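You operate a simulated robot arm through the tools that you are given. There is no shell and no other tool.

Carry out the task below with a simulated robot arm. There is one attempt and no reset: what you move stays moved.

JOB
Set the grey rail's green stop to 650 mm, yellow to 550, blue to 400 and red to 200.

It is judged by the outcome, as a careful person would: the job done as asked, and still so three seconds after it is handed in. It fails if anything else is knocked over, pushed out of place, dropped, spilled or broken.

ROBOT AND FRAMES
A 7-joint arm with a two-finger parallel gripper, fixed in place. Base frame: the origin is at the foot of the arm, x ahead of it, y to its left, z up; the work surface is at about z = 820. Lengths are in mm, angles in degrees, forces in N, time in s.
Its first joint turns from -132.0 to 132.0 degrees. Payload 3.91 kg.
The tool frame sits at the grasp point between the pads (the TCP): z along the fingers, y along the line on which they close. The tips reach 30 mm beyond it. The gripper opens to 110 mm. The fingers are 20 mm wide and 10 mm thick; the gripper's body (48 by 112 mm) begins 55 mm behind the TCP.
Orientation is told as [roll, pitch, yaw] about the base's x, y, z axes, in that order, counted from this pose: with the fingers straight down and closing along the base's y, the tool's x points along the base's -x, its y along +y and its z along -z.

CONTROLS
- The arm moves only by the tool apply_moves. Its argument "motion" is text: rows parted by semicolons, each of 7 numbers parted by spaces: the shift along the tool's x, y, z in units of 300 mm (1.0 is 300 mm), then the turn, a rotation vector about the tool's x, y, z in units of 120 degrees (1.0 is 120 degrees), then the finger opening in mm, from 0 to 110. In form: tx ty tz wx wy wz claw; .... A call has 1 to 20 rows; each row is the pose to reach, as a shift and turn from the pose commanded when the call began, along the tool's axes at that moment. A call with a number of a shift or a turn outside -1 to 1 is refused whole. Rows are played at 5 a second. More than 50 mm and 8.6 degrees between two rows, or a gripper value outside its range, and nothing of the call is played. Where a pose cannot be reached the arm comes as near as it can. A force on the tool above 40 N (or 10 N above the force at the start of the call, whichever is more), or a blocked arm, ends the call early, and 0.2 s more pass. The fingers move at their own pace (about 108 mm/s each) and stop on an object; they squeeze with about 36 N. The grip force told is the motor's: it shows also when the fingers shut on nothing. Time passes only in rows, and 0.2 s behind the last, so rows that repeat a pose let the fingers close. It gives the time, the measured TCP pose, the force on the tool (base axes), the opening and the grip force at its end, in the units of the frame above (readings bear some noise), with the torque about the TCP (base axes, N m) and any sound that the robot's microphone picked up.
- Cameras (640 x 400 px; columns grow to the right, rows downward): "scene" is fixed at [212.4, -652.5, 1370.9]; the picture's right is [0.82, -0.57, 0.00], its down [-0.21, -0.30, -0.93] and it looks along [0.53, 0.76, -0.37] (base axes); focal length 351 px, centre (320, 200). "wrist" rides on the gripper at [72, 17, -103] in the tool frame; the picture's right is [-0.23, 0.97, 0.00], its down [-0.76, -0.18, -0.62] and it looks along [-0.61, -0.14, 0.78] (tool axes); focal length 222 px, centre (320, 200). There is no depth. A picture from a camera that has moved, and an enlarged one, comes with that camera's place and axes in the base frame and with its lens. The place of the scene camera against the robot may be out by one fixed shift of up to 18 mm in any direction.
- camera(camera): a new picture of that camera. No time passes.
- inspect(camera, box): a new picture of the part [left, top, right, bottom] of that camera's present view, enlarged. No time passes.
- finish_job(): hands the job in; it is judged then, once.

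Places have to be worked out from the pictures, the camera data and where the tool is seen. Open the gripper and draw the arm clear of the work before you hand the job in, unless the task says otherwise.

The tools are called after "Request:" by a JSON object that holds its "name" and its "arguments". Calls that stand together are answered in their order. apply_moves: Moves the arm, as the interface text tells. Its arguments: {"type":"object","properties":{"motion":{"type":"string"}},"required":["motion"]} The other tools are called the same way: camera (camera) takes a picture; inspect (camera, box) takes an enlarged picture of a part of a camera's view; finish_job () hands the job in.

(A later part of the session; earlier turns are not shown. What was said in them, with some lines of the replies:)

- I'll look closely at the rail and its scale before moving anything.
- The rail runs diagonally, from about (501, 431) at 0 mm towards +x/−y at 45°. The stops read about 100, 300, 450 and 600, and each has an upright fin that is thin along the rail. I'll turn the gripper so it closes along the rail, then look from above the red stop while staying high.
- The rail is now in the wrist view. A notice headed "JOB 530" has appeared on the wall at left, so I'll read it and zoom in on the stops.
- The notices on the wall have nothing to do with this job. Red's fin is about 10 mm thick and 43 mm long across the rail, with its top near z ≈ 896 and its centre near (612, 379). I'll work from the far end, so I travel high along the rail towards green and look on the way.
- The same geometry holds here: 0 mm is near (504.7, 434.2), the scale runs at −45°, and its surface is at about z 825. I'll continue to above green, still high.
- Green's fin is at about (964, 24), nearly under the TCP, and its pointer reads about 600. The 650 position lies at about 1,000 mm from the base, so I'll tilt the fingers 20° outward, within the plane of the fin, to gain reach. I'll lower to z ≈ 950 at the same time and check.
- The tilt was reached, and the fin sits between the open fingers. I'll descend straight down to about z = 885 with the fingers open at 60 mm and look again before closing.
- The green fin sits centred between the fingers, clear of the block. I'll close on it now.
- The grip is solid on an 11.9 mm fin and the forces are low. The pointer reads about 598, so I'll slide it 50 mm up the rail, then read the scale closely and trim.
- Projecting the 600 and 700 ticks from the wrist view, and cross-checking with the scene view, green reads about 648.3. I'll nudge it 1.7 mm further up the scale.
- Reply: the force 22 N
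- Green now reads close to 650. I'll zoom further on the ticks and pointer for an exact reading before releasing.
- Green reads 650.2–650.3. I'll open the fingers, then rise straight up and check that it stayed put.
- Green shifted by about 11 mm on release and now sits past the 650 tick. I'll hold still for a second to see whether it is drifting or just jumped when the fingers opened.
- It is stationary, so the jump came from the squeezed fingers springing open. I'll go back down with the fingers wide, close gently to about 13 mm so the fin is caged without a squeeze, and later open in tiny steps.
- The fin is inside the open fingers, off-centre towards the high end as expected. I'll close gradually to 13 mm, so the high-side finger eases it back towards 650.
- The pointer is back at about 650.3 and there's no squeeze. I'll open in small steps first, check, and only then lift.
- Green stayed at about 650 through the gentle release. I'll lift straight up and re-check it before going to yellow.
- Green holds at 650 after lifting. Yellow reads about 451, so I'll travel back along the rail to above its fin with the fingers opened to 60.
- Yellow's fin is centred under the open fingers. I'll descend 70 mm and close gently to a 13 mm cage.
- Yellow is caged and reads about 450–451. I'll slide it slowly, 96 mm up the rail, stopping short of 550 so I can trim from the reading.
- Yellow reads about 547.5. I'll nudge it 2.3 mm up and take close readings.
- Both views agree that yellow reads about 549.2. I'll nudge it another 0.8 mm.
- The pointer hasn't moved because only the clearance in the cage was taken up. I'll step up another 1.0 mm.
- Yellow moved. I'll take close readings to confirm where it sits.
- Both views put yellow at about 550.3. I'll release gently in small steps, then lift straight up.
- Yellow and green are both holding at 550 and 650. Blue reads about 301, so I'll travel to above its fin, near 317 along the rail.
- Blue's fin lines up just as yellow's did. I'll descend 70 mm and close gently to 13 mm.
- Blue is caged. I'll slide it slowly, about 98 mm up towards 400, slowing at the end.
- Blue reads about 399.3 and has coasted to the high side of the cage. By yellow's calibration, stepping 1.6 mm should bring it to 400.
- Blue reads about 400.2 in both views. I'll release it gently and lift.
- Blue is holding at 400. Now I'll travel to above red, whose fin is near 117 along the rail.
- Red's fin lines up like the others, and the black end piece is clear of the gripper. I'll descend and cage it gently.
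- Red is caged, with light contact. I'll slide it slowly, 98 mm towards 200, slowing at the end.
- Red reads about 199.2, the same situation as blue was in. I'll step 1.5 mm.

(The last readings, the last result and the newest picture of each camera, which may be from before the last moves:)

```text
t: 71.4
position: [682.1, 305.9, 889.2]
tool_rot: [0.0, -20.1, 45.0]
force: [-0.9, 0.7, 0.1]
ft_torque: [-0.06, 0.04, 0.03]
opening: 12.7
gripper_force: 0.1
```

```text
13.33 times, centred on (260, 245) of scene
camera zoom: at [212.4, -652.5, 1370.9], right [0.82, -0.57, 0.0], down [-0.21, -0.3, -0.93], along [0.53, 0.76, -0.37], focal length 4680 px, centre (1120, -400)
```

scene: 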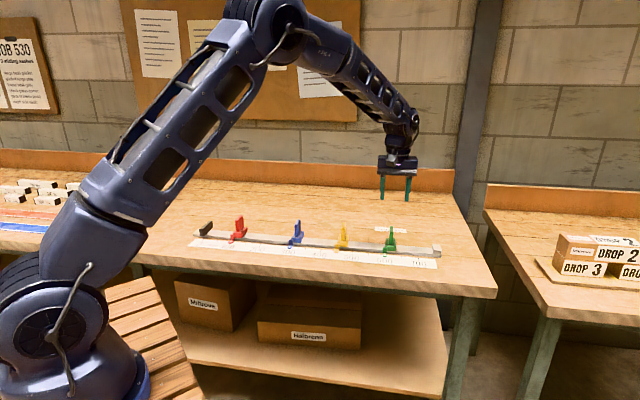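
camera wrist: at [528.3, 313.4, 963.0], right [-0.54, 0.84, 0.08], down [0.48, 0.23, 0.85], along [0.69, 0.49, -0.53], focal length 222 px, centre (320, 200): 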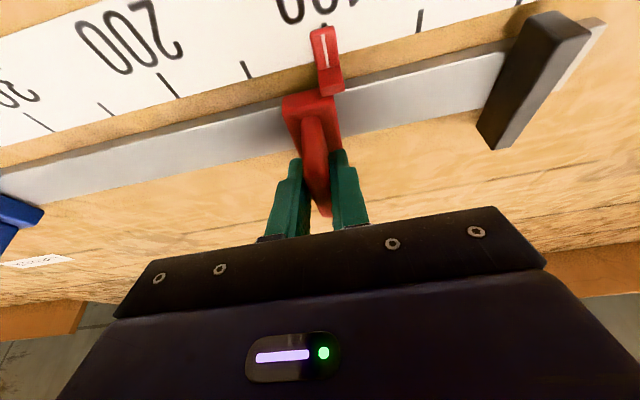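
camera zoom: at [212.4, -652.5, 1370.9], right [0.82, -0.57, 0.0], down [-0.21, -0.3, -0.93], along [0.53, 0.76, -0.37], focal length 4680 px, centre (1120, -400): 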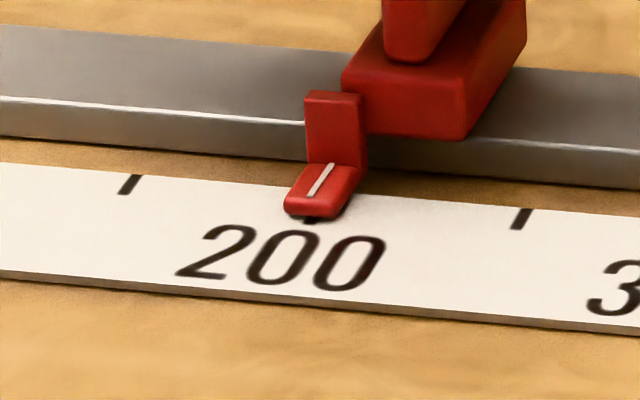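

Red reads about 199.9, and the 200 tick stub lines up with the pointer line in the wrist view. I'll release it gently and lift.

Request:
{"name": "apply_moves", "arguments": {"motion": "0 0 0 0 0 0 13.5; 0 0 0 0 0 0 14; 0 0 0 0 0 0 15; 0 0 0 0 0 0 16; 0 0 0 0 0 0 18; 0 0 0 0 0 0 20; 0 0 0 0 0 0 24; 0 0 0 0 0 0 30; 0 0 0 0 0 0 38; 0 0 0 0 0 0 45; 0 0 0 0 0 0 45; -0.0057 0 -0.0157 0 0 0 45; -0.0114 0 -0.0313 0 0 0 45; -0.0228 0 -0.0627 0 0 0 45; -0.0399 0 -0.1096 0 0 0 45; -0.0598 0 -0.1645 0 0 0 45; -0.0798 0 -0.2193 0 0 0 45; -0.1 0 -0.28 0 0 0 45; -0.1 0 -0.28 0 0 0 45"}}

Request:
{"name": "inspect", "arguments": {"camera": "scene", "box": [236, 230, 284, 260]}}

Request:
{"name": "camera", "arguments": {"camera": "wrist"}}

Request:
{"name": "camera", "arguments": {"camera": "scene"}}

```text
t: 75.4
position: [682.4, 304.9, 977.4]
tool_rot: [0.0, -20.0, 45.0]
force: [0.4, 0.5, -0.4]
ft_torque: [-0.01, 0.03, -0.02]
opening: 45.0
gripper_force: 0.0
```

```text
13.33 times, centred on (260, 245) of scene
camera zoom: at [212.4, -652.5, 1370.9], right [0.82, -0.57, 0.0], down [-0.21, -0.3, -0.93], along [0.53, 0.76, -0.37], focal length 4680 px, centre (1120, -400)
```

zoom: 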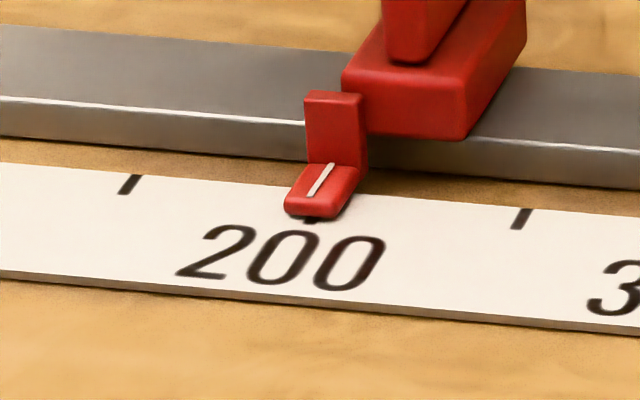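

```text
taken
camera wrist: at [597.1, 244.6, 1050.2], right [-0.54, 0.84, 0.08], down [0.48, 0.23, 0.85], along [0.69, 0.49, -0.53], focal length 222 px, centre (320, 200)
```

wrist: 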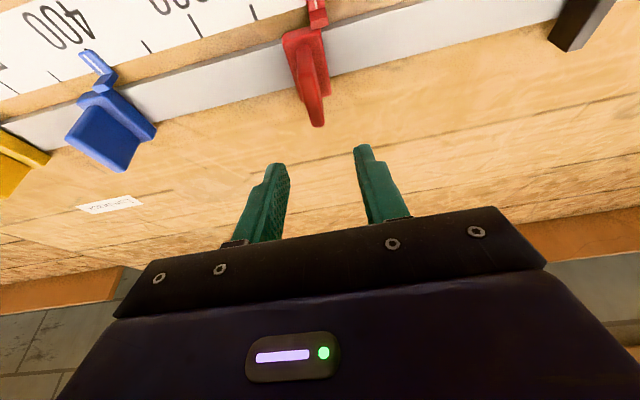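

```text
taken
```

scene: 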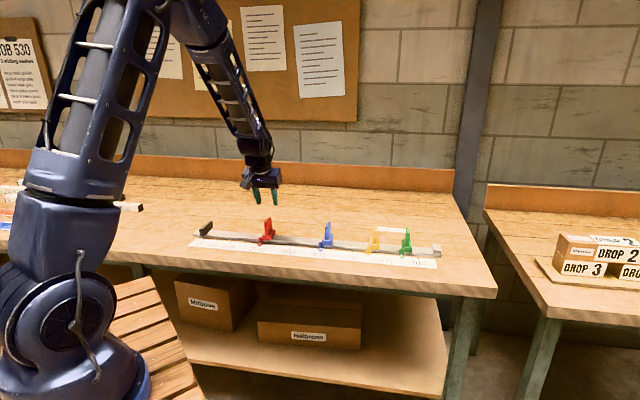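

Red stayed at 200. Before finishing, I'll raise the arm clear, away from the rail. I'll also look at the items at the left edge of the bench to be sure this is the grey rail in question.

Request:
{"name": "apply_moves", "arguments": {"motion": "-0.0114 0 -0.0313 0 0 0 60; -0.0342 0 -0.094 0 0 0 60; -0.057 0 -0.1567 0 0 0 60; -0.0798 0 -0.2193 0 0 0 60; -0.1026 0 -0.282 0 0 0 60; -0.1254 0 -0.3446 0 0 0 60; -0.14 0 -0.3847 0 0 0 60; -0.14 0 -0.3847 0 0 0 60"}}

Request:
{"name": "inspect", "arguments": {"camera": "scene", "box": [0, 150, 160, 250]}}

Request:
{"name": "inspect", "arguments": {"camera": "scene", "box": [180, 205, 320, 285]}}

Request:
{"name": "inspect", "arguments": {"camera": "scene", "box": [310, 205, 450, 285]}}

Request:
{"name": "camera", "arguments": {"camera": "wrist"}}

```text
t: 77.2
position: [685.2, 304.1, 1100.2]
tool_rot: [-0.1, -20.0, 44.9]
force: [-0.4, -0.3, 0.0]
ft_torque: [0.0, 0.02, -0.01]
opening: 60.1
gripper_force: 0.1
```

```text
4.00 times, centred on (80, 200) of scene
camera zoom: at [212.4, -652.5, 1370.9], right [0.82, -0.57, 0.0], down [-0.21, -0.3, -0.93], along [0.53, 0.76, -0.37], focal length 1404 px, centre (1280, 200)
```

zoom: 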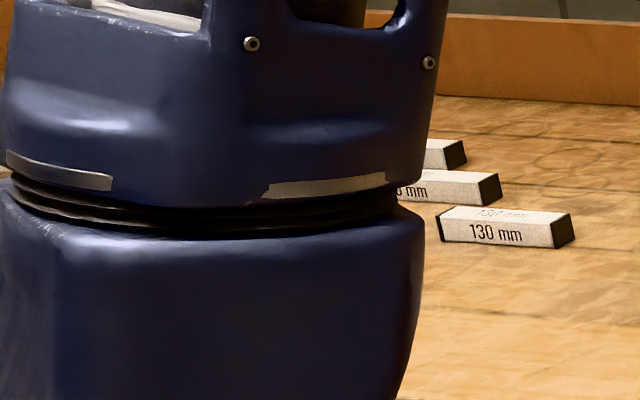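

```text
4.57 times, centred on (250, 245) of scene
camera zoom: at [212.4, -652.5, 1370.9], right [0.82, -0.57, 0.0], down [-0.21, -0.3, -0.93], along [0.53, 0.76, -0.37], focal length 1605 px, centre (640, -6)
```

zoom: 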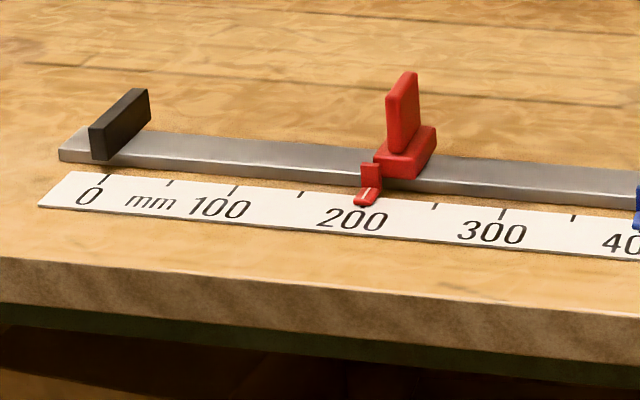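

```text
4.57 times, centred on (380, 245) of scene
camera zoom: at [212.4, -652.5, 1370.9], right [0.82, -0.57, 0.0], down [-0.21, -0.3, -0.93], along [0.53, 0.76, -0.37], focal length 1605 px, centre (46, -6)
```

zoom: 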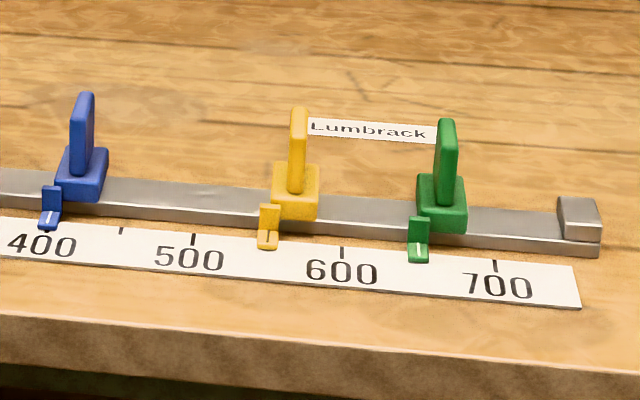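

```text
taken
camera wrist: at [599.8, 243.7, 1173.3], right [-0.54, 0.84, 0.08], down [0.48, 0.23, 0.85], along [0.69, 0.49, -0.53], focal length 222 px, centre (320, 200)
```

wrist: 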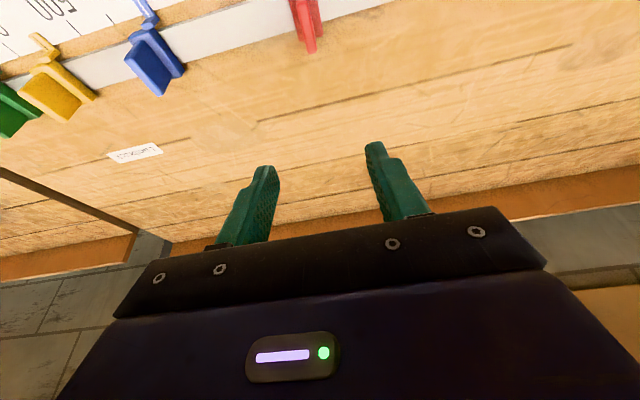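

All four stops read as required. The left of the bench holds gauge blocks, and earlier I glimpsed coloured strips there, so I'll swing the arm aside at this height to confirm no other grey rail is involved.

Request:
{"name": "apply_moves", "arguments": {"motion": "0 -0.06 0 0 0 0 60; 0 -0.14 0 0 0 0 60; 0 -0.22 0 0 0 0 60; 0 -0.3 0 0 0 0 60; 0 -0.38 0 0 0 0 60; 0 -0.46 0 0 0 0 60; 0 -0.54 0 0 0 0 60; 0 -0.62 0 0 0 0 60; 0 -0.7 0 0 0 0 60; 0 -0.77 0 0 0 0 60; 0 -0.8333 0 0 0 0 60; 0 -0.8333 0 0 0 0 60"}}

Request:
{"name": "camera", "arguments": {"camera": "scene"}}

Request:
{"name": "inspect", "arguments": {"camera": "scene", "box": [0, 160, 128, 240]}}

Request:
{"name": "inspect", "arguments": {"camera": "scene", "box": [0, 20, 96, 120]}}

```text
t: 79.8
position: [858.9, 127.0, 1102.6]
tool_rot: [0.1, -20.0, 44.9]
force: [0.5, 0.1, 0.1]
ft_torque: [-0.02, -0.03, 0.02]
opening: 60.2
gripper_force: 0.2
```

```text
taken
```

scene: 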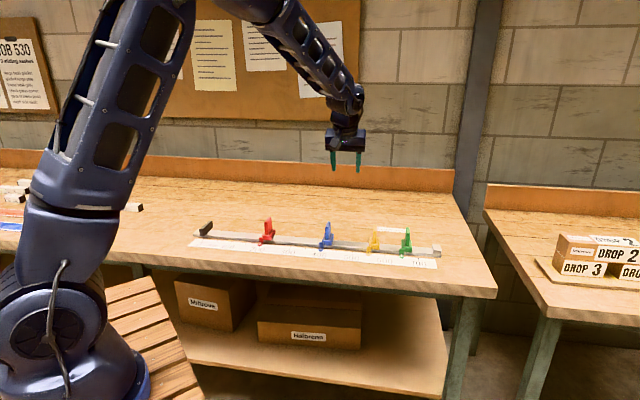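

```text
5.00 times, centred on (64, 200) of scene
camera zoom: at [212.4, -652.5, 1370.9], right [0.82, -0.57, 0.0], down [-0.21, -0.3, -0.93], along [0.53, 0.76, -0.37], focal length 1755 px, centre (1600, 200)
```

zoom: 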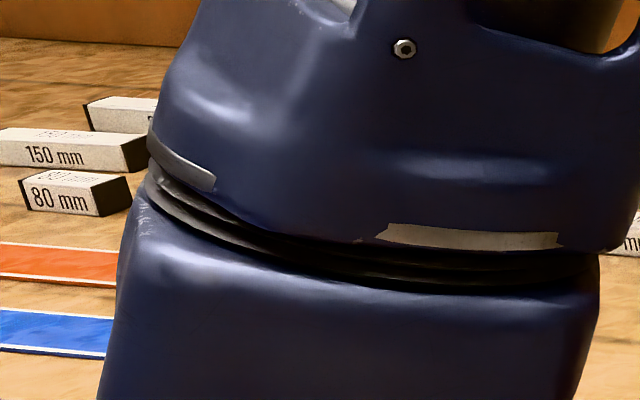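

```text
4.00 times, centred on (48, 70) of scene
camera zoom: at [212.4, -652.5, 1370.9], right [0.82, -0.57, 0.0], down [-0.21, -0.3, -0.93], along [0.53, 0.76, -0.37], focal length 1404 px, centre (1408, 720)
```

zoom: 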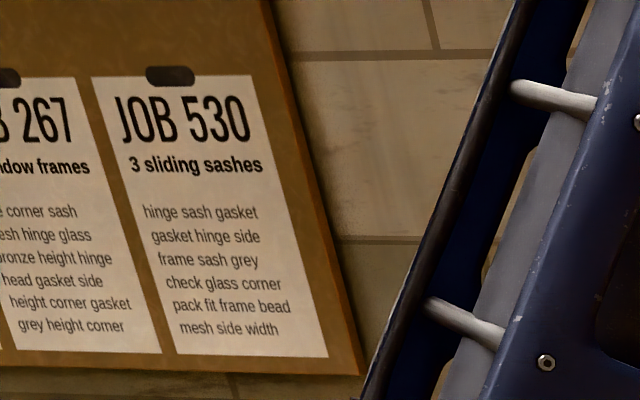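

The left side only has gauge blocks and painted zones, and there's no other rail in view. I'll take one last close look at all four pointers with the arm clear.

Request:
{"name": "inspect", "arguments": {"camera": "scene", "box": [385, 240, 433, 270]}}

Request:
{"name": "inspect", "arguments": {"camera": "scene", "box": [344, 240, 392, 270]}}

Request:
{"name": "inspect", "arguments": {"camera": "scene", "box": [296, 238, 344, 268]}}

Request:
{"name": "inspect", "arguments": {"camera": "scene", "box": [236, 230, 284, 260]}}

```text
13.33 times, centred on (409, 255) of scene
camera zoom: at [212.4, -652.5, 1370.9], right [0.82, -0.57, 0.0], down [-0.21, -0.3, -0.93], along [0.53, 0.76, -0.37], focal length 4680 px, centre (-867, -533)
```

zoom: 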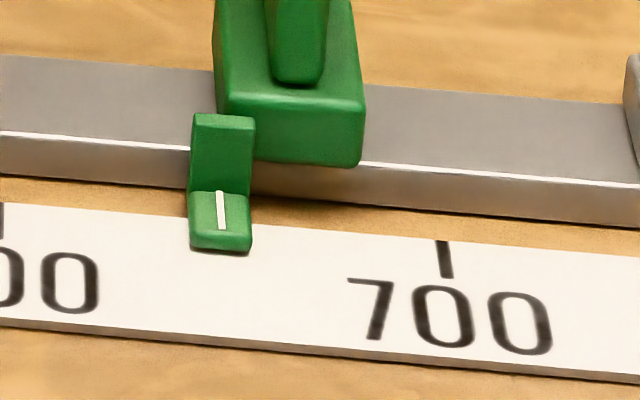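

```text
13.33 times, centred on (368, 255) of scene
camera zoom: at [212.4, -652.5, 1370.9], right [0.82, -0.57, 0.0], down [-0.21, -0.3, -0.93], along [0.53, 0.76, -0.37], focal length 4680 px, centre (-320, -533)
```

zoom: 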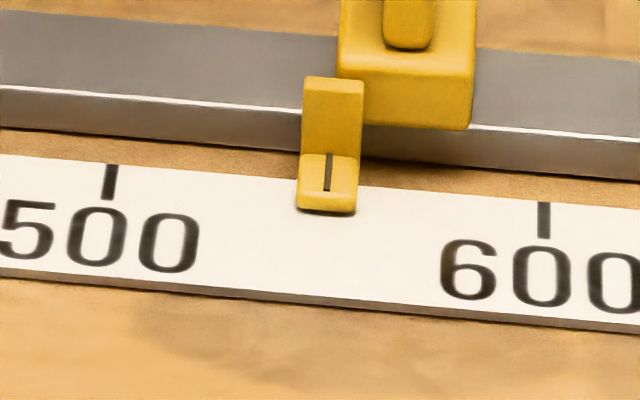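

```text
13.33 times, centred on (320, 253) of scene
camera zoom: at [212.4, -652.5, 1370.9], right [0.82, -0.57, 0.0], down [-0.21, -0.3, -0.93], along [0.53, 0.76, -0.37], focal length 4680 px, centre (320, -507)
```

zoom: 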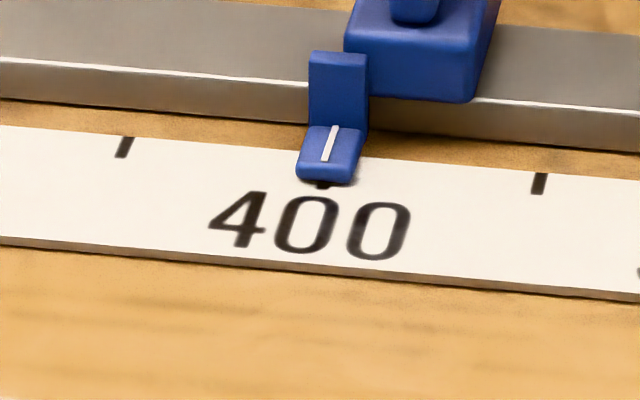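

```text
13.33 times, centred on (260, 245) of scene
camera zoom: at [212.4, -652.5, 1370.9], right [0.82, -0.57, 0.0], down [-0.21, -0.3, -0.93], along [0.53, 0.76, -0.37], focal length 4680 px, centre (1120, -400)
```

zoom: 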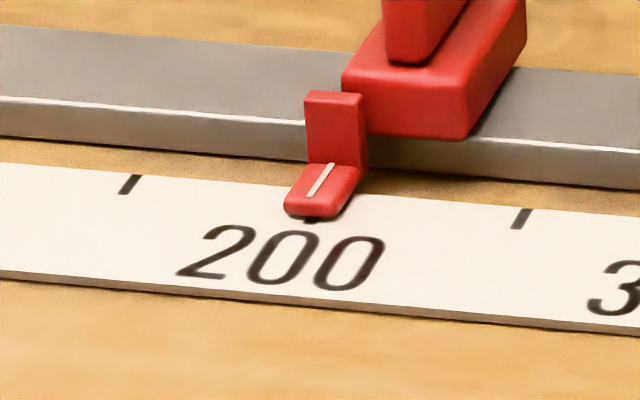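

The four pointers are unchanged since release: green about 650, yellow about 550, blue about 400 and red about 200. The gripper is open, the arm is about 200 mm above the work, and nothing else was disturbed, so I'm handing the job in.

Request:
{"name": "finish_job", "arguments": {}}

```text
The job is handed in.
```

All four stops on the grey rail are set, and I've handed the job in. My last readings, each good to about half a millimetre:

| Stop | Target (mm) | Reading (mm) |
|---|---|---|
| Green | 650 | about 650.3 |
| Yellow | 550 | about 550.3 |
| Blue | 400 | about 400.2 |
| Red | 200 | about 199.9 |

Green jumped about 11 mm when I first let it go, because the squeezed fingers sprang open. I reset it and released all four stops in small steps after that. A final look with the arm clear showed none had moved since release.

The gripper is open and the arm is parked about 200 mm above the rail. In the pictures, nothing else was knocked or moved.
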